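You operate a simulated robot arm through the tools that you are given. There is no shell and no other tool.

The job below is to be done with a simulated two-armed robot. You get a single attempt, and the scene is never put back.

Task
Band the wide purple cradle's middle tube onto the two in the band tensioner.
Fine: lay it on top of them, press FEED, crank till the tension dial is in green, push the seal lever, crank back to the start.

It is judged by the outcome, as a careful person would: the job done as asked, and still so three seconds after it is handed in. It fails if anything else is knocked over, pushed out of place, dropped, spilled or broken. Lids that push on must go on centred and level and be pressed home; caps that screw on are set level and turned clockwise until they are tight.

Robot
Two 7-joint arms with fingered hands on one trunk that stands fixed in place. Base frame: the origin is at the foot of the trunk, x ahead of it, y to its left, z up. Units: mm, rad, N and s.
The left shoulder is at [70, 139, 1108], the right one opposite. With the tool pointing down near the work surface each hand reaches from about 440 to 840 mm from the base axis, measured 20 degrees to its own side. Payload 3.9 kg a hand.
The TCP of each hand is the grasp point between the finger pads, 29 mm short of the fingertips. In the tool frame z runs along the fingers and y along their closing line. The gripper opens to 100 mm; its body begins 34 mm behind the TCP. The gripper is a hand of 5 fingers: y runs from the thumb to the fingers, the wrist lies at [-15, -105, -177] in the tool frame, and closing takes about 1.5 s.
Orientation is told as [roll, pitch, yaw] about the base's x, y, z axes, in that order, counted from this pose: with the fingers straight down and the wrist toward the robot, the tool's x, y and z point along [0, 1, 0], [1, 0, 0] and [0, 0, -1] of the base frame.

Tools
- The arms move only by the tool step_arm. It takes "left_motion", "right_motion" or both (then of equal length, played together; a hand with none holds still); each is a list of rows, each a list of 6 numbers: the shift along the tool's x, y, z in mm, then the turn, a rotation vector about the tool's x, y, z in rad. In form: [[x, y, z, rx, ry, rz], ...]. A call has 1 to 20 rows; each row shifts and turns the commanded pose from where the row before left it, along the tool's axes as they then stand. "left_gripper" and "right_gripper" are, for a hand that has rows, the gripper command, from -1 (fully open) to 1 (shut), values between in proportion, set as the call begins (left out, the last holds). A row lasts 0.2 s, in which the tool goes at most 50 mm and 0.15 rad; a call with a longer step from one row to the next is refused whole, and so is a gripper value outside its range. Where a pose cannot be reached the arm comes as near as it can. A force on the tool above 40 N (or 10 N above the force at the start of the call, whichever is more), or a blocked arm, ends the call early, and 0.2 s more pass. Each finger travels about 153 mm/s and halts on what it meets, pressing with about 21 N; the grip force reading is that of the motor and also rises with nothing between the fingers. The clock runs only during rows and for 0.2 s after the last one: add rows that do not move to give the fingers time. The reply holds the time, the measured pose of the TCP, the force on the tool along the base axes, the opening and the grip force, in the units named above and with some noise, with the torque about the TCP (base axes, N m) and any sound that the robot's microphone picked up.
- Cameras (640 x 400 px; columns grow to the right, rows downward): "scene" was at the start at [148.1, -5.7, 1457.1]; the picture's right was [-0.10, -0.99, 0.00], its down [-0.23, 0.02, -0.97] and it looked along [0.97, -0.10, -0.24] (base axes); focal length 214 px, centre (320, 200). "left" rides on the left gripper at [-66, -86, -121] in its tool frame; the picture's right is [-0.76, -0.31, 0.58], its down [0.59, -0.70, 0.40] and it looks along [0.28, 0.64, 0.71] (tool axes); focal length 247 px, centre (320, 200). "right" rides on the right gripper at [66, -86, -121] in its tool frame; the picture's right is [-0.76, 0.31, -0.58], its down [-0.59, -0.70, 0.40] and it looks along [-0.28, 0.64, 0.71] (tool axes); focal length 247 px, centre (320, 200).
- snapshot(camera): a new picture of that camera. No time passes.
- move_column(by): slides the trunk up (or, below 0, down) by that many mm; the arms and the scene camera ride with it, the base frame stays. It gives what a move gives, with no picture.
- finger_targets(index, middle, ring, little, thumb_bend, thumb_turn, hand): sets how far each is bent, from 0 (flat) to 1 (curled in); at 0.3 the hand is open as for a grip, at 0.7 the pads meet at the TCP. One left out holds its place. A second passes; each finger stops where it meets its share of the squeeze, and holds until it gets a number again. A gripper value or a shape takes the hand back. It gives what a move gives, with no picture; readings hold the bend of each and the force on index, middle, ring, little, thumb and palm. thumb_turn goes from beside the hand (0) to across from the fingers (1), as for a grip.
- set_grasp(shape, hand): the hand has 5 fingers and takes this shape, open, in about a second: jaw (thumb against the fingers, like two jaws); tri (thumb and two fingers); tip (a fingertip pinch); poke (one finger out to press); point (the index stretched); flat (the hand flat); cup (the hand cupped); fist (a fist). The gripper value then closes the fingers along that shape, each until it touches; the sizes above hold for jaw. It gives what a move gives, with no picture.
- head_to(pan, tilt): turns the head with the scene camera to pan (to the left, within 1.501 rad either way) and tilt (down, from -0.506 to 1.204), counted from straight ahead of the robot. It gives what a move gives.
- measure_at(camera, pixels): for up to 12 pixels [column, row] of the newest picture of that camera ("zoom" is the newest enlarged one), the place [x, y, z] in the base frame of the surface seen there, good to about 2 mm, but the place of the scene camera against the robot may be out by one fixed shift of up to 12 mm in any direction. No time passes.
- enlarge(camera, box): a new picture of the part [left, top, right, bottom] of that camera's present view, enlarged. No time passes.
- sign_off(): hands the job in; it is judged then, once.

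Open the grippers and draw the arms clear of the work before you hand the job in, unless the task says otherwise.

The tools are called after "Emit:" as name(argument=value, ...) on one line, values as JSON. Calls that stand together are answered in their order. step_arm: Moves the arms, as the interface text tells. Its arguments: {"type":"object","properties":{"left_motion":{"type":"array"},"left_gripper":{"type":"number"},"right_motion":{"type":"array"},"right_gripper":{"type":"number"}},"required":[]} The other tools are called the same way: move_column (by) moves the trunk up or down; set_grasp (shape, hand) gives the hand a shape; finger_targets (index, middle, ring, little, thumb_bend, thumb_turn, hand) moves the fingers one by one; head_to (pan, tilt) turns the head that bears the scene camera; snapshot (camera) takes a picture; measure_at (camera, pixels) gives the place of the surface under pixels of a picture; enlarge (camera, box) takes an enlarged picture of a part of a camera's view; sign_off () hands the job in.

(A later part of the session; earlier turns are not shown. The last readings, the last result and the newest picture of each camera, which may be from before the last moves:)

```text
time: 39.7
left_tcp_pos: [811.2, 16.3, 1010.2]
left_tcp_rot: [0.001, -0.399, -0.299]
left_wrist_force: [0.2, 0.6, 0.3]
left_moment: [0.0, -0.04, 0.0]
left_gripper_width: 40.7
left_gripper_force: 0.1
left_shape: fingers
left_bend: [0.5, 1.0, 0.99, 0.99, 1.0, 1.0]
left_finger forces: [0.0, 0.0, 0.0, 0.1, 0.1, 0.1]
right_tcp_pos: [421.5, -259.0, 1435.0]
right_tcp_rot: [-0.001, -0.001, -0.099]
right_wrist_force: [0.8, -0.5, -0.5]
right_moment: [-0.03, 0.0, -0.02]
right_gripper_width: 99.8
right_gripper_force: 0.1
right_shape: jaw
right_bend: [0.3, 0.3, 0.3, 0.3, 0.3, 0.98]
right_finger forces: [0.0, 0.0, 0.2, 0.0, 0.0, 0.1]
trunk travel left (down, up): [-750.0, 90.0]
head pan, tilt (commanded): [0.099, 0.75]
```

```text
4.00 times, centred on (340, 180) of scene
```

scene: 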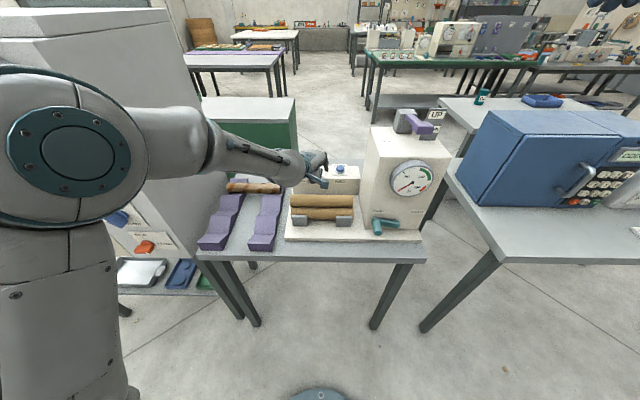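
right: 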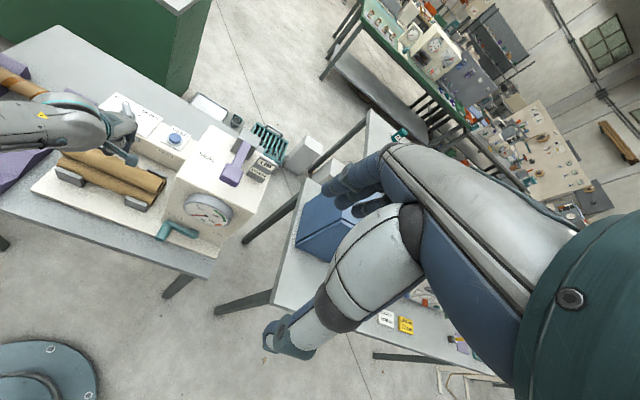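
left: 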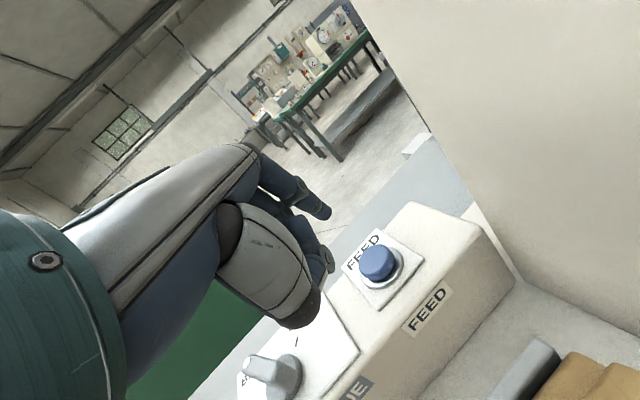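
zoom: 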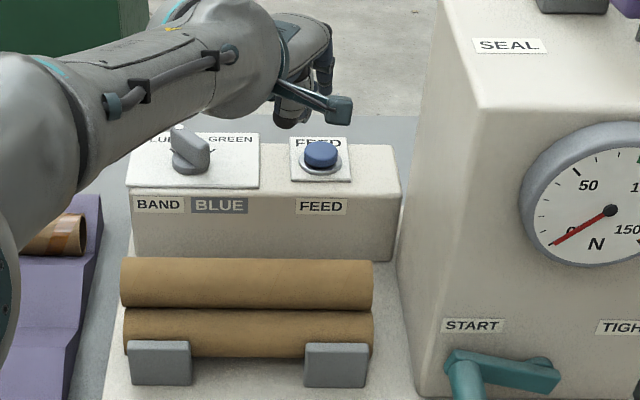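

Reached cleanly. I re-measure the tip (≈(330,215)) and the button (≈(377,264)) in this view.

Emit:
measure_at(camera="left", pixels=[[326, 210], [330, 215], [324, 217], [328, 219], [377, 262], [368, 270], [384, 250], [391, 272], [375, 278], [362, 260]])

```text
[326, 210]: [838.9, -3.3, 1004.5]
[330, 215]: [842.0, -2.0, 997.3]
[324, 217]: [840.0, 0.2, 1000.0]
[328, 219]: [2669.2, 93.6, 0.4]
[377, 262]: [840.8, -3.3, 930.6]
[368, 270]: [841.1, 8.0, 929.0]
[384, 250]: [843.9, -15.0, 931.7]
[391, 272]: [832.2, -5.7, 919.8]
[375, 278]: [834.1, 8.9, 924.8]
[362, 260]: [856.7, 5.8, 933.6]
```

Tip is right over the button, about 60 mm above. I descend 48 mm vertically first.

Emit:
step_arm(left_motion=[[0, -7.8, 18.4, 0, 0, 0], [0, -5.8, 13.8, 0, 0, 0], [0, -3.1, 7.4, 0, 0, 0], [0, -1.9, 4.6, 0, 0, 0], [0, 0, 0, 0, 0, 0]])

Emit:
snapshot(camera="left")

Emit:
enlarge(camera="left", box=[280, 160, 420, 300])

```text
time: 40.9
left_tcp_pos: [812.4, 17.7, 960.3]
left_tcp_rot: [0.002, -0.401, -0.3]
left_wrist_force: [0.5, 0.3, 0.1]
left_moment: [-0.02, 0.01, 0.02]
left_gripper_width: 41.2
left_gripper_force: 0.0
left_shape: fingers
left_bend: [0.5, 1.0, 0.99, 0.99, 1.0, 1.0]
left_finger forces: [0.1, 0.1, 0.0, 0.0, 0.0, 0.0]
right_tcp_pos: [424.1, -258.9, 1434.8]
right_tcp_rot: [0.0, 0.0, -0.099]
right_wrist_force: [-0.9, -0.5, -0.4]
right_moment: [-0.05, -0.01, 0.01]
right_gripper_width: 99.5
right_gripper_force: 0.1
right_shape: jaw
right_bend: [0.3, 0.3, 0.3, 0.3, 0.3, 0.98]
right_finger forces: [0.0, 0.0, 0.0, 0.1, 0.0, 0.0]
trunk travel left (down, up): [-750.0, 90.0]
head pan, tilt (commanded): [0.099, 0.75]
```

```text
taken
```

left: 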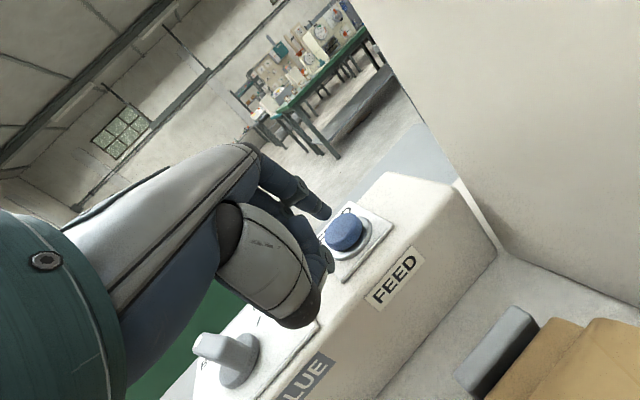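

```text
2.86 times, centred on (350, 230) of left
```

zoom: 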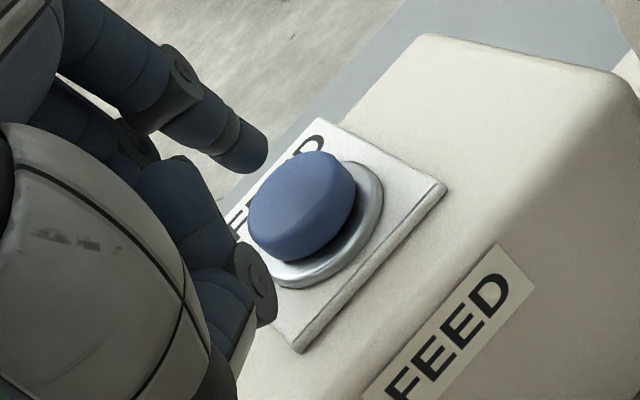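

Tip is ~10 mm above the button. I go down 6 mm, then in 2 mm steps, watching for force.

Emit:
step_arm(left_motion=[[0, -1.17, 2.76, 0, 0, 0], [0, -1.17, 2.76, 0, 0, 0], [0, -0.78, 1.84, 0, 0, 0], [0, 0, 0, 0, 0, 0]])

Emit:
step_arm(left_motion=[[0, -0.78, 1.84, 0, 0, 0], [0, -0.78, 1.84, 0, 0, 0], [0, 0, 0, 0, 0, 0]])

Emit:
snapshot(camera="left")

Emit:
enlarge(camera="left", box=[280, 160, 420, 300])

```text
time: 41.9
left_tcp_pos: [811.5, 15.2, 952.1]
left_tcp_rot: [0.002, -0.4, -0.299]
left_wrist_force: [-0.3, -0.3, 0.9]
left_moment: [0.0, 0.0, -0.01]
left_gripper_width: 40.7
left_gripper_force: 0.1
left_shape: fingers
left_bend: [0.5, 1.0, 0.99, 0.99, 1.0, 1.0]
left_finger forces: [0.0, 0.0, 0.0, 0.0, 0.0, 0.0]
right_tcp_pos: [423.7, -258.7, 1434.8]
right_tcp_rot: [0.0, 0.0, -0.1]
right_wrist_force: [-0.3, 0.2, 0.0]
right_moment: [0.01, -0.01, 0.03]
right_gripper_width: 99.9
right_gripper_force: 0.0
right_shape: jaw
right_bend: [0.3, 0.3, 0.3, 0.3, 0.3, 0.98]
right_finger forces: [0.0, 0.0, 0.0, 0.1, 0.0, 0.1]
trunk travel left (down, up): [-750.0, 90.0]
head pan, tilt (commanded): [0.099, 0.75]
```

```text
time: 42.7
left_tcp_pos: [811.3, 16.6, 947.5]
left_tcp_rot: [-0.001, -0.401, -0.302]
left_wrist_force: [-0.3, 0.2, 0.3]
left_moment: [0.02, 0.0, -0.03]
left_gripper_width: 41.0
left_gripper_force: 0.1
left_shape: fingers
left_bend: [0.5, 1.0, 0.99, 0.99, 1.0, 1.0]
left_finger forces: [0.0, 0.0, 0.1, 0.0, 0.0, 0.1]
right_tcp_pos: [421.9, -259.1, 1434.4]
right_tcp_rot: [0.0, -0.001, -0.101]
right_wrist_force: [0.0, 0.7, 0.9]
right_moment: [0.02, 0.0, 0.0]
right_gripper_width: 99.9
right_gripper_force: 0.1
right_shape: jaw
right_bend: [0.3, 0.3, 0.3, 0.3, 0.3, 0.98]
right_finger forces: [0.1, 0.0, 0.0, 0.0, 0.1, 0.1]
trunk travel left (down, up): [-750.0, 90.0]
head pan, tilt (commanded): [0.099, 0.75]
```

```text
taken
```

left: 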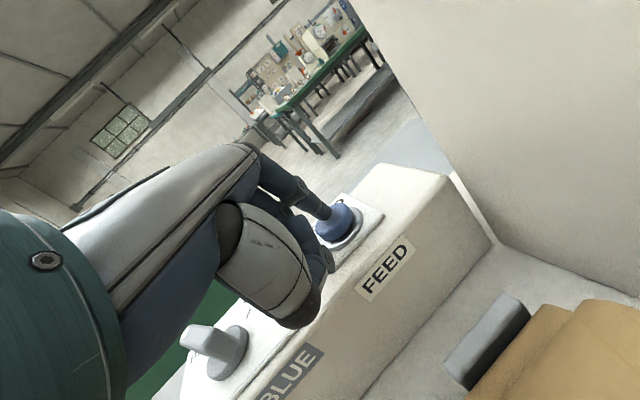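

```text
2.86 times, centred on (350, 230) of left
```

zoom: 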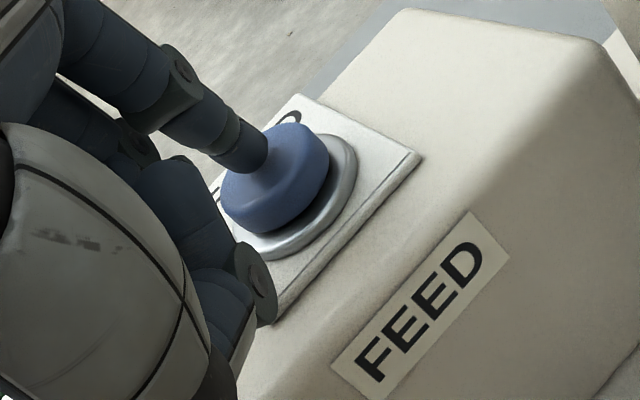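

The tip is over the button face, nearly touching. I press further in small steps.

Emit:
step_arm(left_motion=[[0, -0.78, 1.84, 0, 0, 0], [0, -0.78, 1.84, 0, 0, 0], [0, 0, 0, 0, 0, 0]])

Emit:
step_arm(left_motion=[[0, -0.78, 1.84, 0, 0, 0], [0, 0, 0, 0, 0, 0]])

```text
time: 43.5
left_tcp_pos: [812.2, 18.1, 945.5]
left_tcp_rot: [0.0, -0.4, -0.301]
left_wrist_force: [-0.9, 0.3, 1.1]
left_moment: [-0.01, -0.03, 0.03]
left_gripper_width: 41.4
left_gripper_force: 0.6
left_shape: fingers
left_bend: [0.5, 1.0, 0.99, 0.99, 1.0, 1.0]
left_finger forces: [1.0, 0.0, 0.0, 0.0, 0.1, 0.0]
right_tcp_pos: [423.8, -259.9, 1435.9]
right_tcp_rot: [0.001, 0.0, -0.099]
right_wrist_force: [0.3, 0.3, 0.0]
right_moment: [-0.01, 0.03, -0.01]
right_gripper_width: 99.7
right_gripper_force: 0.1
right_shape: jaw
right_bend: [0.3, 0.3, 0.3, 0.3, 0.3, 0.98]
right_finger forces: [0.1, 0.1, 0.0, 0.1, 0.0, 0.0]
trunk travel left (down, up): [-750.0, 90.0]
head pan, tilt (commanded): [0.099, 0.75]
```

```text
time: 44.1
left_tcp_pos: [810.7, 16.0, 942.6]
left_tcp_rot: [0.0, -0.402, -0.301]
left_wrist_force: [-0.1, 0.5, 1.2]
left_moment: [-0.03, -0.06, 0.05]
left_gripper_width: 41.2
left_gripper_force: 1.3
left_shape: fingers
left_bend: [0.49, 1.0, 0.99, 0.99, 1.0, 1.0]
left_finger forces: [2.3, 0.1, 0.1, 0.0, 0.0, 0.1]
right_tcp_pos: [421.9, -258.4, 1435.1]
right_tcp_rot: [-0.001, 0.001, -0.1]
right_wrist_force: [0.3, 0.2, 0.4]
right_moment: [0.01, 0.0, -0.02]
right_gripper_width: 99.9
right_gripper_force: 0.1
right_shape: jaw
right_bend: [0.3, 0.3, 0.3, 0.3, 0.3, 0.98]
right_finger forces: [0.0, 0.0, 0.0, 0.1, 0.1, 0.0]
trunk travel left (down, up): [-750.0, 90.0]
head pan, tilt (commanded): [0.099, 0.75]
heard: click
```

A click was heard: FEED was pressed. I check the pictures for the band.

Emit:
snapshot(camera="left")

Emit:
enlarge(camera="scene", box=[270, 130, 430, 260])

```text
taken
```

left: 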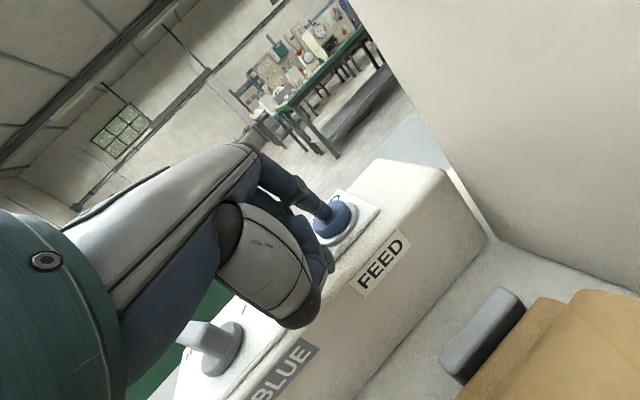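

```text
3.08 times, centred on (350, 195) of scene
```

zoom: 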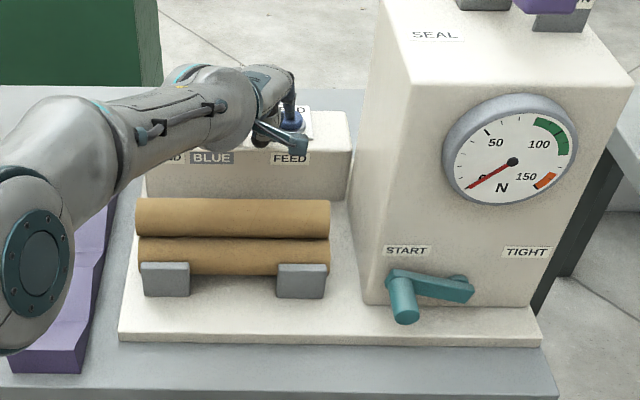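

No band is visible yet; I lift the finger off the button vertically and look again.

Emit:
step_arm(left_motion=[[0, 1.95, -4.6, 0, 0, 0], [0, 5.8, -13.8, 0, 0, 0], [0, 7.8, -18.4, 0, 0, 0], [0, 7.8, -18.4, 0, 0, 0], [0, 0, 0, 0, 0, 0]])

Emit:
snapshot(camera="left")

Emit:
enlarge(camera="scene", box=[270, 130, 430, 260])

```text
time: 45.3
left_tcp_pos: [812.3, 15.9, 1001.9]
left_tcp_rot: [0.0, -0.401, -0.301]
left_wrist_force: [-0.5, 0.8, -0.4]
left_moment: [-0.01, -0.05, -0.01]
left_gripper_width: 40.9
left_gripper_force: 0.1
left_shape: fingers
left_bend: [0.5, 1.0, 0.99, 0.99, 1.0, 1.0]
left_finger forces: [0.0, 0.0, 0.0, 0.1, 0.1, 0.0]
right_tcp_pos: [423.3, -259.7, 1435.7]
right_tcp_rot: [0.001, 0.002, -0.098]
right_wrist_force: [-0.3, 0.7, 0.4]
right_moment: [0.0, 0.03, 0.03]
right_gripper_width: 99.9
right_gripper_force: 0.0
right_shape: jaw
right_bend: [0.3, 0.3, 0.3, 0.3, 0.3, 0.98]
right_finger forces: [0.1, 0.1, 0.0, 0.1, 0.2, 0.0]
trunk travel left (down, up): [-750.0, 90.0]
head pan, tilt (commanded): [0.099, 0.75]
```

```text
taken
```

left: 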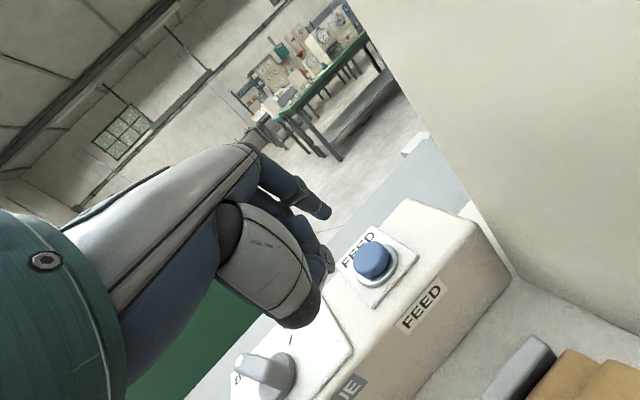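

```text
3.08 times, centred on (350, 195) of scene
```

zoom: 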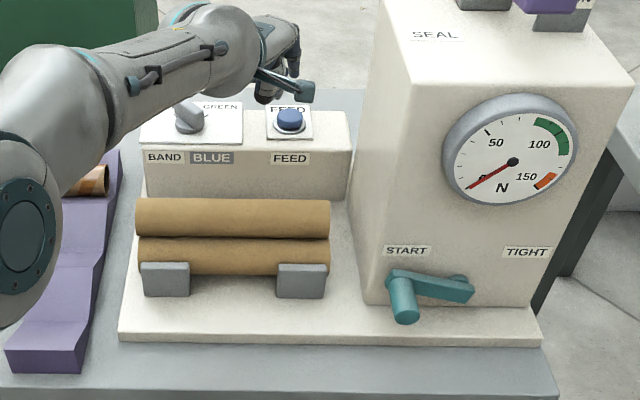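

I look closely at the stacked tubes for a loose band.

Emit:
enlarge(camera="scene", box=[300, 180, 370, 235])

Emit:
enlarge(camera="right", box=[20, 60, 300, 280])

```text
7.27 times, centred on (335, 208) of scene
```

zoom: 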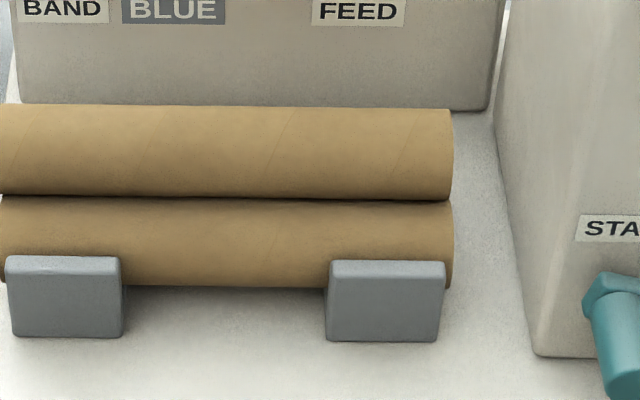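

```text
1.82 times, centred on (160, 170) of right
```

zoom: 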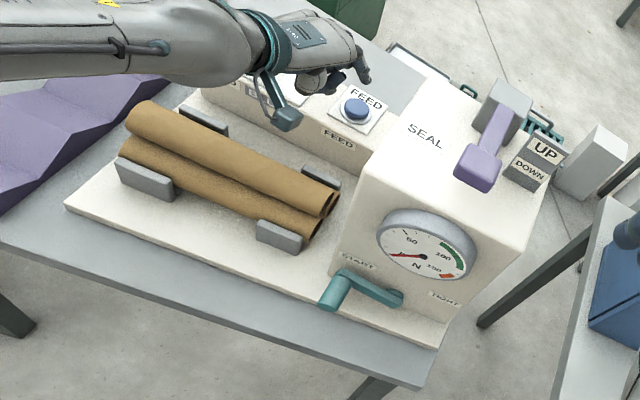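

No band to be seen yet; feeding may take time. I retreat the hand up and back over a second or two and look again.

Emit:
step_arm(left_motion=[[0, -20, -20, 0, 0, 0], [0, -25, -20, 0, 0, 0], [0, -25, -20, 0, 0, 0], [0, -25, -15, 0, 0, 0], [0, -20, -10, 0, 0, 0], [0, 0, 0, 0, 0, 0], [0, 0, 0, 0, 0, 0], [0, 0, 0, 0, 0, 0], [0, 0, 0, 0, 0, 0]])

Emit:
snapshot(camera="left")

Emit:
enlarge(camera="scene", box=[270, 130, 430, 260])

```text
time: 47.3
left_tcp_pos: [679.0, 55.4, 1034.6]
left_tcp_rot: [-0.001, -0.399, -0.3]
left_wrist_force: [0.5, -0.1, -0.5]
left_moment: [0.04, -0.03, 0.01]
left_gripper_width: 40.7
left_gripper_force: 0.1
left_shape: fingers
left_bend: [0.5, 1.0, 0.99, 0.99, 1.0, 1.0]
left_finger forces: [0.0, 0.0, 0.1, 0.0, 0.1, 0.0]
right_tcp_pos: [422.0, -258.7, 1436.6]
right_tcp_rot: [0.0, -0.001, -0.1]
right_wrist_force: [0.3, -0.2, 0.5]
right_moment: [0.02, 0.03, 0.02]
right_gripper_width: 99.8
right_gripper_force: 0.2
right_shape: jaw
right_bend: [0.3, 0.3, 0.3, 0.3, 0.3, 0.98]
right_finger forces: [0.0, 0.1, 0.1, 0.1, 0.0, 0.0]
trunk travel left (down, up): [-750.0, 90.0]
head pan, tilt (commanded): [0.099, 0.75]
```

```text
taken
```

left: 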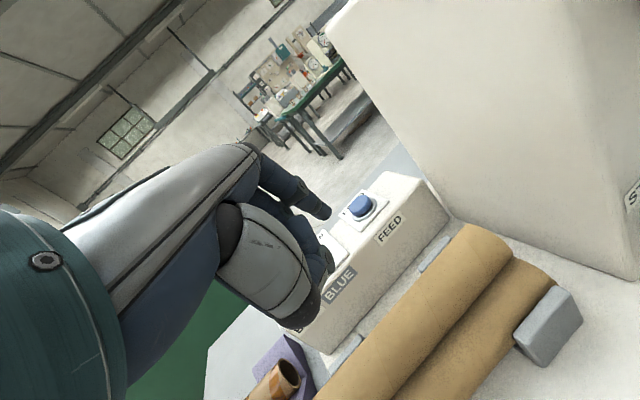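

```text
3.08 times, centred on (350, 195) of scene
```

zoom: 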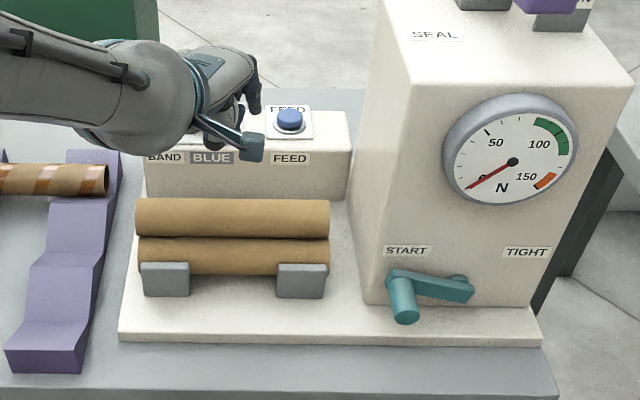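

The click was heard but no band shows. I measure the top tube's actual resting position to be sure it is seated and aligned.

Emit:
enlarge(camera="scene", box=[300, 175, 370, 235])

Emit:
measure_at(camera="zoom", pixels=[[60, 140], [440, 145], [250, 135], [250, 160], [250, 190], [250, 225], [250, 250], [60, 235], [430, 240], [250, 300], [100, 290], [400, 290]])

Emit:
measure_at(camera="left", pixels=[[480, 230], [500, 255], [440, 260], [460, 280], [400, 310], [420, 330], [520, 270], [540, 280], [480, 310], [500, 320], [440, 360], [430, 245]])

```text
6.67 times, centred on (335, 205) of scene
```

zoom: 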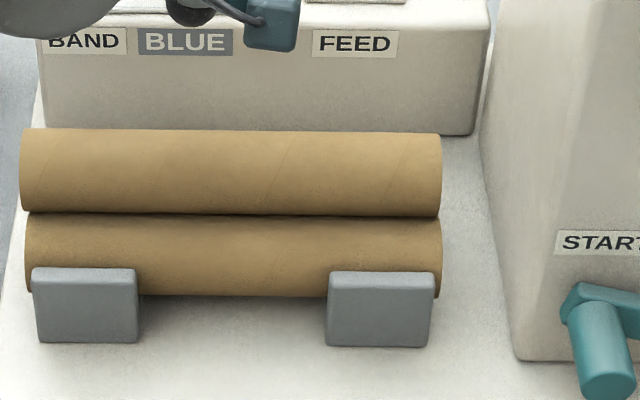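

```text
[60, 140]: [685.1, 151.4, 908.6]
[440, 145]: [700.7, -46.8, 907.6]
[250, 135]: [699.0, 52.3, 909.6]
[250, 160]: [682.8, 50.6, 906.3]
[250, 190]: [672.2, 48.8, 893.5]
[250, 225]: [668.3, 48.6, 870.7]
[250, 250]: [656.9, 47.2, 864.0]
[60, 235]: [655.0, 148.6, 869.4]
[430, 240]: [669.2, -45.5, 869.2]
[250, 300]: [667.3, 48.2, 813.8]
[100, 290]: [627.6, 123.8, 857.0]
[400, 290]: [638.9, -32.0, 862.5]
```

```text
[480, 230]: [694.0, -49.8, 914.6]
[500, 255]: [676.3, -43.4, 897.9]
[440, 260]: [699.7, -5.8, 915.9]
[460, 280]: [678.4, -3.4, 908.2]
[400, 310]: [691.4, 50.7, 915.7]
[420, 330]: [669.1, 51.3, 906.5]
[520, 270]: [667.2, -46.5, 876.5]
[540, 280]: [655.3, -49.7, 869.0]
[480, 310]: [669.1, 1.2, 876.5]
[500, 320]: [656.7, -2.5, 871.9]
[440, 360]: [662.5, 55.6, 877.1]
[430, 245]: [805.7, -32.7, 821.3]
```

The top tube's crown is at z≈916 as expected and its ends match the lower ones, so it is seated well. Now I study the crank, dial and lever in close-up.

Emit:
enlarge(camera="scene", box=[355, 195, 435, 250])

Emit:
measure_at(camera="zoom", pixels=[[170, 300], [145, 265], [175, 215], [110, 195], [150, 185], [230, 205], [330, 215], [345, 205], [340, 180], [60, 95], [430, 110], [250, 150]])

Emit:
enlarge(camera="scene", box=[370, 95, 460, 205])

```text
7.27 times, centred on (395, 222) of scene
```

zoom: 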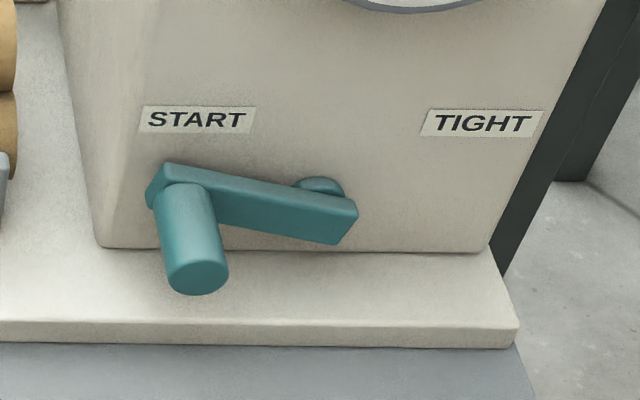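

```text
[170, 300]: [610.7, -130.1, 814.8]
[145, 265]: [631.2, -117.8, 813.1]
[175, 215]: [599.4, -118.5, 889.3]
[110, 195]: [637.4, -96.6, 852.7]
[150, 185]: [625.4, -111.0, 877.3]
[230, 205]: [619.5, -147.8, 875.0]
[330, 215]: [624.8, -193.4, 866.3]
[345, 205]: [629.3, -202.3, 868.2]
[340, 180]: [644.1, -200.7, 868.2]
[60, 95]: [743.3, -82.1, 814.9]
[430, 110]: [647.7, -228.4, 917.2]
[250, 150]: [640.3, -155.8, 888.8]
```

```text
3.64 times, centred on (415, 150) of scene
```

zoom: 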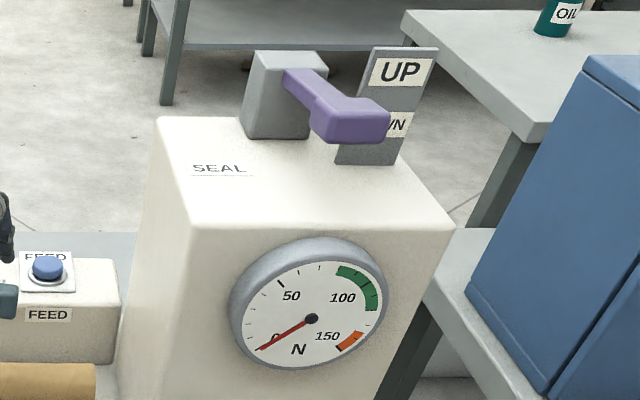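

The crank's hub is near (640,−192,875), its handle sticks out toward the robot near y≈−122, and it must swing over the top from START to TIGHT. I bring the right hand down in front of the tower for a closer look.

Emit:
step_arm(right_motion=[[6.5, 5.2, 30, 0, 0, 0], [6.5, 5.2, 38.5, 0, 0, 0], [6.5, 5.2, 38.5, 0, 0, 0], [6.5, 5.2, 38.5, 0, 0, 0], [6.5, 5.2, 38.5, 0, 0, 0], [6.5, 5.2, 38.5, 0, 0, 0], [6.5, 5.2, 38.5, 0, 0, 0], [6.5, 5.2, 38.5, 0, 0, 0], [6.5, 5.2, 38.5, 0, 0, 0], [6.5, 5.2, 38.5, 0, 0, 0], [0, 0, 0, 0, 0, 0]])

Emit:
snapshot(camera="right")

Emit:
snapshot(camera="scene")

```text
time: 49.7
left_tcp_pos: [678.5, 55.3, 1036.4]
left_tcp_rot: [-0.001, -0.402, -0.299]
left_wrist_force: [0.1, -0.5, 0.7]
left_moment: [0.04, -0.01, 0.01]
left_gripper_width: 41.1
left_gripper_force: 0.1
left_shape: fingers
left_bend: [0.5, 1.0, 0.99, 0.99, 1.0, 1.0]
left_finger forces: [0.1, 0.0, 0.0, 0.0, 0.0, 0.1]
right_tcp_pos: [480.0, -200.1, 1058.9]
right_tcp_rot: [0.003, 0.0, -0.101]
right_wrist_force: [-0.1, -0.5, -0.3]
right_moment: [0.0, -0.01, 0.0]
right_gripper_width: 100.0
right_gripper_force: 0.1
right_shape: jaw
right_bend: [0.3, 0.3, 0.3, 0.3, 0.3, 0.98]
right_finger forces: [0.0, 0.0, 0.0, 0.1, 0.1, 0.0]
trunk travel left (down, up): [-750.0, 90.0]
head pan, tilt (commanded): [0.099, 0.75]
```

```text
taken
```

right: 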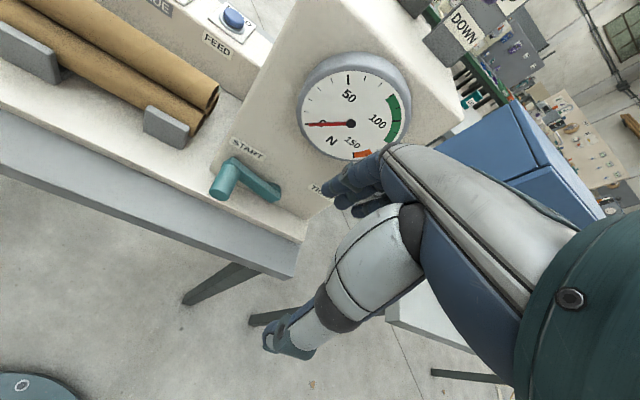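

```text
taken
```

scene: 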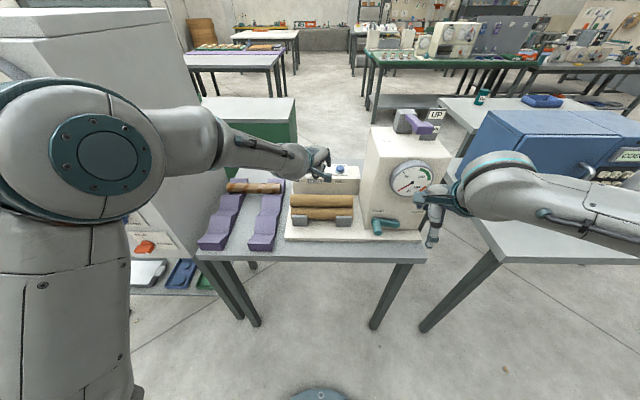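

The right camera sees the crank, dial and table edge well. I measure crank handle, arm, hub, base-plate edge and table edge.

Emit:
enlarge(camera="right", box=[180, 110, 340, 230])

Emit:
measure_at(camera="right", pixels=[[216, 192], [224, 180], [232, 165], [240, 162], [250, 180], [262, 188], [275, 198], [278, 188], [236, 158], [250, 210], [150, 180], [220, 230]])

```text
3.33 times, centred on (260, 170) of right
```

zoom: 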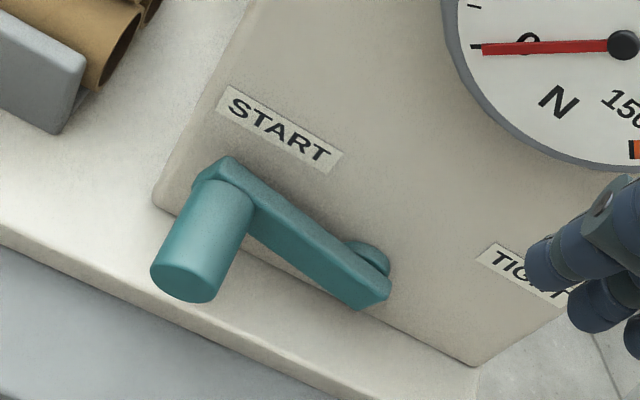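

```text
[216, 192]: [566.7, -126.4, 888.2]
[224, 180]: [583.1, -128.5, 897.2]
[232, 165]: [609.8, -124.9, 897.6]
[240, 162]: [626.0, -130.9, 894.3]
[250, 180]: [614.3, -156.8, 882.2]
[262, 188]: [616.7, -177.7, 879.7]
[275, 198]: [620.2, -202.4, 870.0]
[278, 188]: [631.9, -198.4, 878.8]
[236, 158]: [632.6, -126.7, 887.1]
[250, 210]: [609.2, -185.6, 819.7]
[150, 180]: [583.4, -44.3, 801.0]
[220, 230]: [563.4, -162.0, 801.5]
```

I measure finer points on the handle and hub in this zoom.

Emit:
measure_at(camera="zoom", pixels=[[185, 282], [160, 270], [208, 288], [195, 225], [225, 200], [245, 225], [200, 185], [225, 165], [330, 265], [380, 290], [375, 258], [365, 305]])

Emit:
measure_at(camera="zoom", pixels=[[60, 260], [300, 370], [40, 320], [260, 390], [185, 200], [300, 200], [420, 250], [480, 350], [235, 290], [170, 210]])

```text
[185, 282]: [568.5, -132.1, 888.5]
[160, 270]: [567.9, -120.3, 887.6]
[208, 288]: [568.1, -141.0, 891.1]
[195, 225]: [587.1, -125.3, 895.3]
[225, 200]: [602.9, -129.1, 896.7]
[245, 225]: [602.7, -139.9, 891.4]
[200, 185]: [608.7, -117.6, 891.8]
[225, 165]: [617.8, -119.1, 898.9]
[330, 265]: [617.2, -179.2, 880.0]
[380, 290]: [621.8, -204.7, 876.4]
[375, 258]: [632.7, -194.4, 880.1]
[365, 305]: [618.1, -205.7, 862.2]
```

```text
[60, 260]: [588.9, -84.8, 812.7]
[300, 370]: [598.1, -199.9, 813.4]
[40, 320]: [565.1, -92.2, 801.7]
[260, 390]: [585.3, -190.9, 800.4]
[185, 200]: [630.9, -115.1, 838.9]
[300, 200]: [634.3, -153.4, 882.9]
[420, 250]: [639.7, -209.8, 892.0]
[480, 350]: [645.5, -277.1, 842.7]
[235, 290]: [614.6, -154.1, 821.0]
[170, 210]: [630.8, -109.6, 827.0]
```

Handle: axis along u at v≈−187, z≈884.5, from x≈567 (end) to ≈608 (arm), radius ≈12.5; hub at v≈−255, z≈869.5. I set the right hand to tri, then bring it in front with fingers pointing forward.

Emit:
set_grasp(shape="tri", hand="right")

Emit:
step_arm(right_motion=[[20.9, 8, 20, 0, 0, 0], [20.9, 8, 30, 0, 0, 0], [20.9, 8, 30, 0, 0, 0], [0, 0, 0, 0, 0, -0.1], [0, 0, 0, 0, 0, -0.1], [0, 0, 0, -0.1, 0, 0], [0, 0, 0, -0.1, 0, 0], [0, 0, 0, -0.1, 0, 0], [0, 0, 0, -0.1, 0, 0], [0, 0, 0, -0.1, 0, 0], [0, 0, 0, -0.1, 0, 0], [0, 0, 0, 0, 0, 0]], right_gripper=-0.2)

Emit:
snapshot(camera="right")

Emit:
snapshot(camera="scene")

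```text
time: 50.6
left_tcp_pos: [678.8, 54.6, 1035.5]
left_tcp_rot: [-0.002, -0.401, -0.302]
left_wrist_force: [-0.5, -0.7, 0.5]
left_moment: [-0.01, -0.02, 0.0]
left_gripper_width: 41.2
left_gripper_force: 0.0
left_shape: fingers
left_bend: [0.5, 1.0, 0.99, 0.99, 1.0, 1.0]
left_finger forces: [0.1, 0.1, 0.0, 0.0, 0.0, 0.0]
right_tcp_pos: [479.7, -200.8, 1059.1]
right_tcp_rot: [0.0, 0.0, -0.099]
right_wrist_force: [0.0, -1.1, 0.8]
right_moment: [0.02, 0.0, -0.02]
right_gripper_width: 99.9
right_gripper_force: 0.0
right_shape: tri
right_bend: [0.3, 0.3, 0.99, 0.99, 0.3, 0.98]
right_finger forces: [0.0, 0.1, 0.0, 0.0, 0.0, 0.0]
trunk travel left (down, up): [-750.0, 90.0]
head pan, tilt (commanded): [0.099, 0.75]
```

```text
time: 53.2
left_tcp_pos: [678.4, 54.4, 1035.0]
left_tcp_rot: [-0.001, -0.4, -0.3]
left_wrist_force: [0.3, 0.8, -0.6]
left_moment: [-0.02, 0.01, 0.01]
left_gripper_width: 41.3
left_gripper_force: 0.1
left_shape: fingers
left_bend: [0.5, 1.0, 0.99, 0.99, 1.0, 1.0]
left_finger forces: [0.1, 0.1, 0.0, 0.0, 0.0, 0.0]
right_tcp_pos: [511.3, -139.6, 977.5]
right_tcp_rot: [-0.001, -0.603, 0.101]
right_wrist_force: [0.2, 0.7, 0.2]
right_moment: [0.03, 0.06, 0.01]
right_gripper_width: 60.0
right_gripper_force: 0.1
right_shape: tri
right_bend: [0.39, 0.39, 0.99, 0.99, 0.3, 1.0]
right_finger forces: [0.0, 0.0, 0.0, 0.1, 0.1, 0.0]
trunk travel left (down, up): [-750.0, 90.0]
head pan, tilt (commanded): [0.099, 0.75]
```

```text
taken
```

right: 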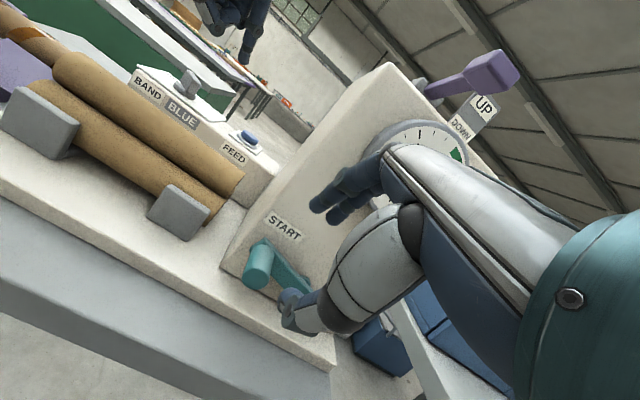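

```text
taken
```

scene: 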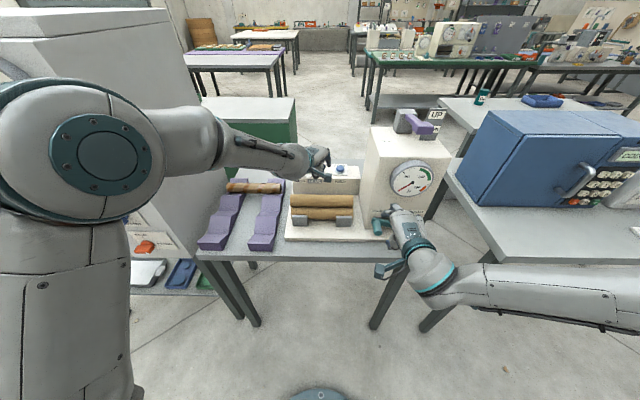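

Posture is fine so far (pitch −0.6, elbow out to the right). I continue pitching to −1.25.

Emit:
step_arm(right_motion=[[0, 0, 0, -0.1, 0, 0], [0, 0, 0, -0.1, 0, 0], [0, 0, 0, -0.1, 0, 0], [0, 0, 0, -0.1, 0, 0], [0, 0, 0, -0.1, 0, 0], [0, 0, 0, -0.1, 0, 0], [0, 0, 0, -0.05, 0, 0], [0, 0, 0, 0, 0, 0]])

Emit:
snapshot(camera="right")

Emit:
snapshot(camera="scene")

```text
time: 55.0
left_tcp_pos: [679.1, 55.5, 1036.3]
left_tcp_rot: [0.0, -0.401, -0.3]
left_wrist_force: [-0.3, -0.8, -1.2]
left_moment: [-0.02, -0.01, 0.01]
left_gripper_width: 41.2
left_gripper_force: 0.0
left_shape: fingers
left_bend: [0.5, 1.0, 0.99, 0.99, 1.0, 1.0]
left_finger forces: [0.0, 0.0, 0.1, 0.0, 0.0, 0.0]
right_tcp_pos: [504.9, -80.4, 1015.3]
right_tcp_rot: [-0.006, -1.247, 0.101]
right_wrist_force: [-0.2, 0.1, -0.6]
right_moment: [-0.01, 0.01, 0.02]
right_gripper_width: 60.2
right_gripper_force: 0.1
right_shape: tri
right_bend: [0.39, 0.39, 0.99, 0.99, 0.3, 1.0]
right_finger forces: [0.0, 0.1, 0.0, 0.0, 0.0, 0.0]
right hand out of reach, approached as far as the arm can: row 4, 5, 6, 7
trunk travel left (down, up): [-750.0, 90.0]
head pan, tilt (commanded): [0.099, 0.75]
```

```text
taken
```

right: 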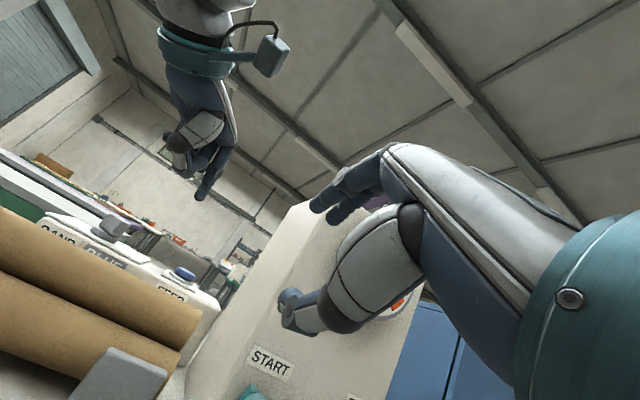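

```text
taken
```

scene: 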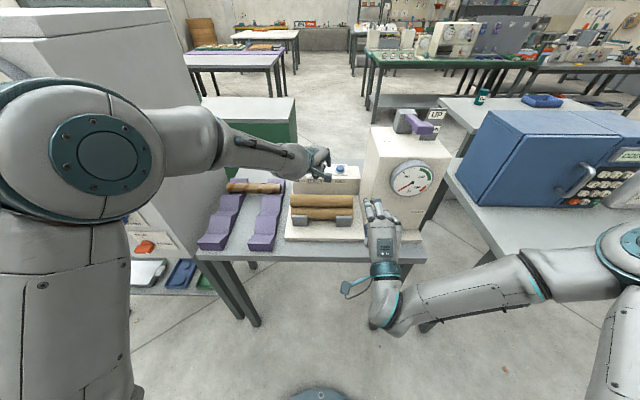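

At this pitch the right arm is out of reach with its forearm pointing left. The left hand, fingers pointing forward-right, suits the clockwise push better, so I swap: the right hand goes up and right (later for the SEAL lever).

Emit:
step_arm(right_motion=[[0, 0, -15, 0.1, 0, 0], [0, 0, -15, 0.1, 0, 0], [0, 0, -10, 0.1, 0, 0], [0, 0, 0, 0.1, 0, 0], [0, 0, 0, 0.1, 0, 0], [0, 0, 0, 0.1, 0, 0], [-30.8, 11.5, -24, 0, 0, 0], [-30.8, 11.5, -24, 0, 0, 0], [-30.8, 11.5, -24, 0, 0, 0], [-30.8, 11.5, -24, 0, 0, 0], [-30.8, 11.5, -24, 0, 0, 0], [-30.8, 11.5, -24, 0, 0, 0], [-30.8, 11.5, -24, 0, 0, 0], [-30.8, 11.5, -24, 0, 0, 0], [0, 0, 0, 0, 0, 0]])

Emit:
snapshot(camera="scene")

Emit:
snapshot(camera="right")

```text
time: 58.2
left_tcp_pos: [679.6, 54.8, 1034.9]
left_tcp_rot: [-0.001, -0.4, -0.299]
left_wrist_force: [0.3, 0.0, 0.3]
left_moment: [-0.01, -0.01, 0.01]
left_gripper_width: 41.2
left_gripper_force: 0.1
left_shape: fingers
left_bend: [0.5, 1.0, 0.99, 0.99, 1.0, 1.0]
left_finger forces: [0.0, 0.0, 0.0, 0.0, 0.0, 0.0]
right_tcp_pos: [491.2, -315.9, 1231.0]
right_tcp_rot: [0.001, -0.649, 0.101]
right_wrist_force: [-0.4, 0.3, 0.7]
right_moment: [-0.04, 0.0, -0.03]
right_gripper_width: 60.1
right_gripper_force: 0.0
right_shape: tri
right_bend: [0.39, 0.39, 0.99, 0.99, 0.3, 1.0]
right_finger forces: [0.0, 0.0, 0.1, 0.0, 0.0, 0.0]
right hand out of reach, approached as far as the arm can: row 2, 3, 7, 8
trunk travel left (down, up): [-750.0, 90.0]
head pan, tilt (commanded): [0.099, 0.75]
```

```text
taken
```

scene: 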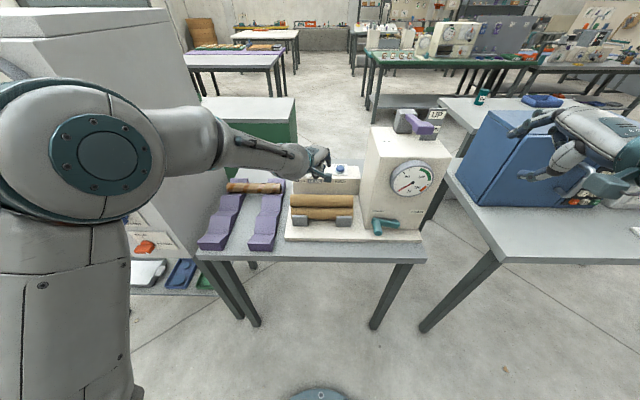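

```text
taken
```

right: 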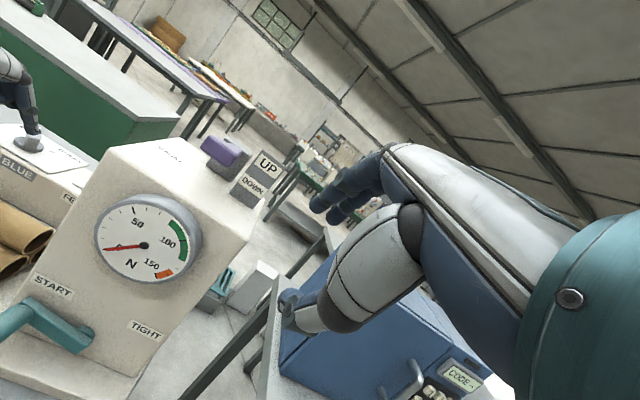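

The right camera now has a fine view of dial, crank and lever. I measure the lever, dial bezel and TIGHT label points there.

Emit:
measure_at(camera="right", pixels=[[222, 150], [240, 165], [245, 155], [215, 165], [146, 245], [196, 235], [150, 195], [120, 265], [30, 315], [80, 340], [145, 330], [260, 195]])

Emit:
enlarge(camera="right", box=[60, 120, 300, 350])

```text
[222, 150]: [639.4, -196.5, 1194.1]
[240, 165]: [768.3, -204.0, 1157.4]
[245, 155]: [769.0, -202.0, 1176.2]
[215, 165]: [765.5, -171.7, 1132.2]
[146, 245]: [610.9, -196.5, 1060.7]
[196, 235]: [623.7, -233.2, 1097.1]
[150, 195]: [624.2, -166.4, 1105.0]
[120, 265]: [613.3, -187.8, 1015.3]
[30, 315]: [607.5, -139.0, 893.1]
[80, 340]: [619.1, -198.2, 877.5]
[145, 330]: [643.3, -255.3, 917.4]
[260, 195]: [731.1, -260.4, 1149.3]
```

```text
1.74 times, centred on (180, 235) of right
```

zoom: 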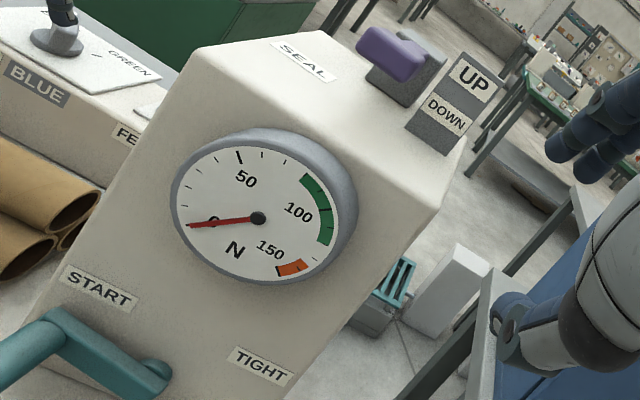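

Dial centre is at (611,−196,1060), green from about 85 to 125; the bezel is well above the crank's path. Now I retract the left hand from above the tubes and reshape it to tri.

Emit:
step_arm(left_motion=[[-10, -26.2, -25.4, 0, 0, 0], [-17.7, -26.2, -15.4, 0, 0, 0], [-17.7, -26.2, -15.4, 0, 0, 0], [-20, -26.2, -12, 0, 0, 0], [-20, -26.2, -12, 0, 0, 0], [0, 0, 0, 0, 0, 0]])

Emit:
set_grasp(shape="tri", hand="left")

Emit:
step_arm(left_motion=[[0, 0, 0, 0, -0.039, 0.092], [0, 0, 0, 0, -0.039, 0.092], [0, 0, 0, 0, -0.039, 0.092], [0, 0, 0, 0, -0.039, 0.092], [0, 0, 0, -0.1, 0, 0], [0, 0, 0, -0.1, 0, 0], [0, 0, 0, -0.1, 0, 0], [0, 0, 0, -0.1, 0, 0], [0, 0, 0, 0, 0, 0]], left_gripper=-0.2)

Emit:
snapshot(camera="scene")

Emit:
snapshot(camera="left")

```text
time: 59.6
left_tcp_pos: [510.0, 19.0, 1058.3]
left_tcp_rot: [0.002, -0.402, -0.3]
left_wrist_force: [-0.2, -1.0, -0.1]
left_moment: [-0.01, -0.03, 0.01]
left_gripper_width: 41.0
left_gripper_force: 0.1
left_shape: fingers
left_bend: [0.5, 1.0, 0.99, 0.99, 1.0, 1.0]
left_finger forces: [0.0, 0.0, 0.0, 0.1, 0.0, 0.0]
right_tcp_pos: [492.5, -316.8, 1230.5]
right_tcp_rot: [0.003, -0.649, 0.098]
right_wrist_force: [0.0, -1.0, 0.4]
right_moment: [0.01, 0.02, 0.02]
right_gripper_width: 60.0
right_gripper_force: 0.1
right_shape: tri
right_bend: [0.39, 0.39, 0.99, 0.99, 0.3, 1.0]
right_finger forces: [0.0, 0.1, 0.0, 0.1, 0.0, 0.0]
trunk travel left (down, up): [-750.0, 90.0]
head pan, tilt (commanded): [0.099, 0.75]
```

```text
time: 60.5
left_tcp_pos: [510.2, 21.6, 1056.4]
left_tcp_rot: [-0.002, -0.401, -0.301]
left_wrist_force: [1.0, 0.3, 0.3]
left_moment: [0.01, -0.02, -0.01]
left_gripper_width: 99.6
left_gripper_force: 0.1
left_shape: tri
left_bend: [0.3, 0.3, 0.99, 0.99, 0.3, 0.98]
left_finger forces: [0.1, 0.1, 0.0, 0.1, 0.0, 0.0]
right_tcp_pos: [492.1, -316.3, 1231.6]
right_tcp_rot: [0.001, -0.649, 0.103]
right_wrist_force: [0.2, 0.2, 0.5]
right_moment: [0.02, 0.0, 0.02]
right_gripper_width: 59.8
right_gripper_force: 0.1
right_shape: tri
right_bend: [0.39, 0.39, 0.99, 0.99, 0.3, 1.0]
right_finger forces: [0.0, 0.0, 0.0, 0.0, 0.1, 0.0]
trunk travel left (down, up): [-750.0, 90.0]
head pan, tilt (commanded): [0.099, 0.75]
```

```text
time: 62.5
left_tcp_pos: [507.7, 21.2, 1059.6]
left_tcp_rot: [0.001, -0.801, -0.698]
left_wrist_force: [-0.1, -0.6, 0.3]
left_moment: [-0.01, 0.05, 0.01]
left_gripper_width: 60.5
left_gripper_force: 0.0
left_shape: tri
left_bend: [0.39, 0.39, 0.99, 0.99, 0.3, 1.0]
left_finger forces: [0.1, 0.0, 0.0, 0.1, 0.0, 0.0]
right_tcp_pos: [492.1, -315.9, 1231.1]
right_tcp_rot: [0.0, -0.652, 0.101]
right_wrist_force: [-0.5, -0.7, -0.6]
right_moment: [0.01, 0.02, 0.02]
right_gripper_width: 60.4
right_gripper_force: 0.0
right_shape: tri
right_bend: [0.39, 0.39, 0.99, 0.99, 0.3, 1.0]
right_finger forces: [0.0, 0.1, 0.1, 0.0, 0.1, 0.0]
trunk travel left (down, up): [-750.0, 90.0]
head pan, tilt (commanded): [0.099, 0.75]
```

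```text
taken
```

scene: 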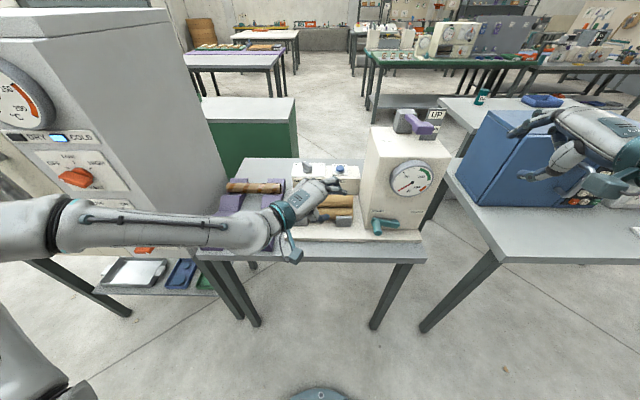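

```text
taken
```

left: 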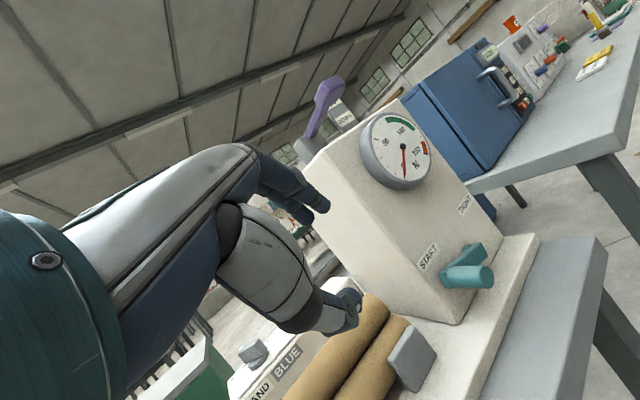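

Left posture works well. I pitch on to −1.2 and then move to a pre-grasp point about 80 mm short of the handle along the finger direction.

Emit:
step_arm(left_motion=[[0, 0, 0, -0.1, 0, 0], [0, 0, 0, -0.1, 0, 0], [0, 0, 0, -0.1, 0, 0], [0, 0, 0, -0.1, 0, 0], [0, 0, 0, 0, 0, 0], [-13.4, -21.4, 25.5, 0, 0, 0], [-13.4, -21.4, 25.5, 0, 0, 0], [-13.4, -21.4, 25.5, 0, 0, 0], [0, 0, 0, 0, 0, 0]])

Emit:
snapshot(camera="scene")

Emit:
snapshot(camera="left")

```text
time: 64.5
left_tcp_pos: [517.3, -39.1, 968.6]
left_tcp_rot: [-0.002, -1.2, -0.701]
left_wrist_force: [-0.5, -0.1, -0.1]
left_moment: [0.03, 0.01, -0.03]
left_gripper_width: 60.4
left_gripper_force: 0.1
left_shape: tri
left_bend: [0.39, 0.39, 0.99, 0.99, 0.3, 1.0]
left_finger forces: [0.0, 0.0, 0.0, 0.0, 0.0, 0.1]
right_tcp_pos: [491.0, -315.2, 1231.4]
right_tcp_rot: [-0.001, -0.651, 0.102]
right_wrist_force: [-0.4, -0.1, 0.1]
right_moment: [-0.01, 0.02, -0.03]
right_gripper_width: 59.9
right_gripper_force: 0.1
right_shape: tri
right_bend: [0.39, 0.39, 0.99, 0.99, 0.3, 1.0]
right_finger forces: [0.1, 0.1, 0.1, 0.1, 0.0, 0.0]
trunk travel left (down, up): [-750.0, 90.0]
head pan, tilt (commanded): [0.099, 0.75]
```

```text
taken
```

scene: 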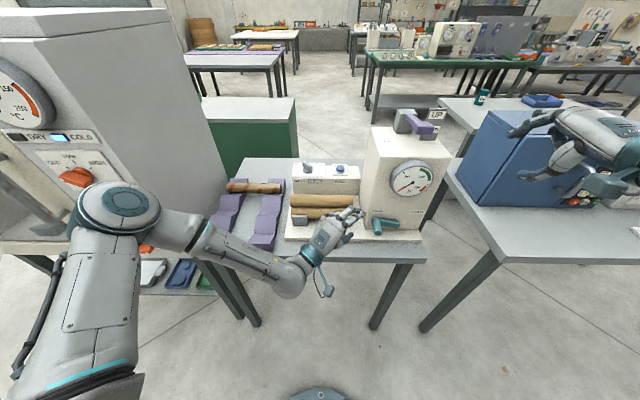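

```text
taken
```

left: 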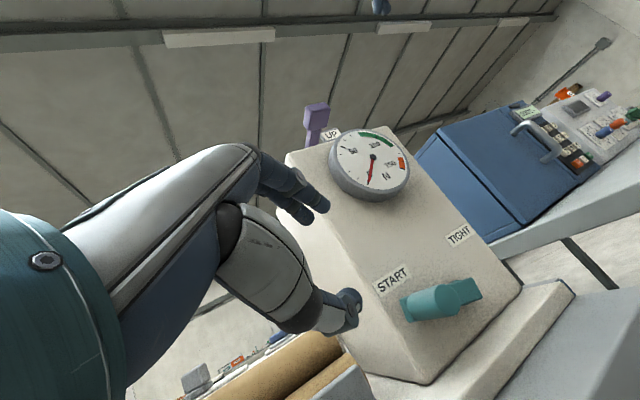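

Good posture. I measure the fingertips (322,207), thumb tip (350,305) and the handle in this view to line up the approach.

Emit:
measure_at(camera="left", pixels=[[325, 205], [310, 218], [352, 300], [350, 320], [345, 295], [420, 300], [440, 300], [455, 315], [430, 318], [470, 290], [410, 310], [440, 290]])

Emit:
enlarge(camera="left", box=[260, 150, 520, 400])

```text
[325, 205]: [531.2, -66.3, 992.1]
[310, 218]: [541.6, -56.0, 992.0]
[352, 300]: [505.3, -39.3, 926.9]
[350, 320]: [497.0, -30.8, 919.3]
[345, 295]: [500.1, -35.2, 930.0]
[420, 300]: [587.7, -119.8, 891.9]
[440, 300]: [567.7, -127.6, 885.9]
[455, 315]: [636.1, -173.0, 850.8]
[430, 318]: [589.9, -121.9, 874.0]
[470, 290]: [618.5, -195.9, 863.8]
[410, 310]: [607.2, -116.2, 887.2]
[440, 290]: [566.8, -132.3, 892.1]
```

```text
1.60 times, centred on (390, 275) of left
```

zoom: 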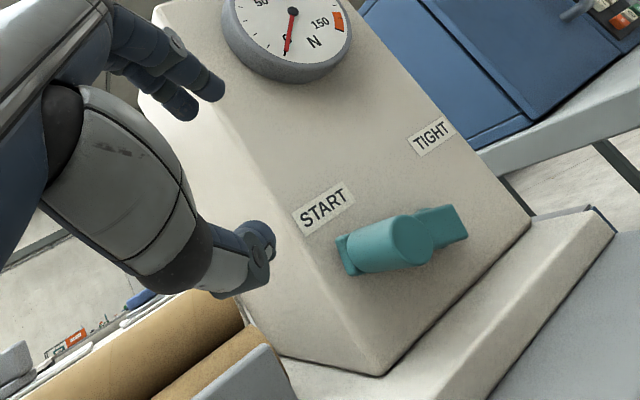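

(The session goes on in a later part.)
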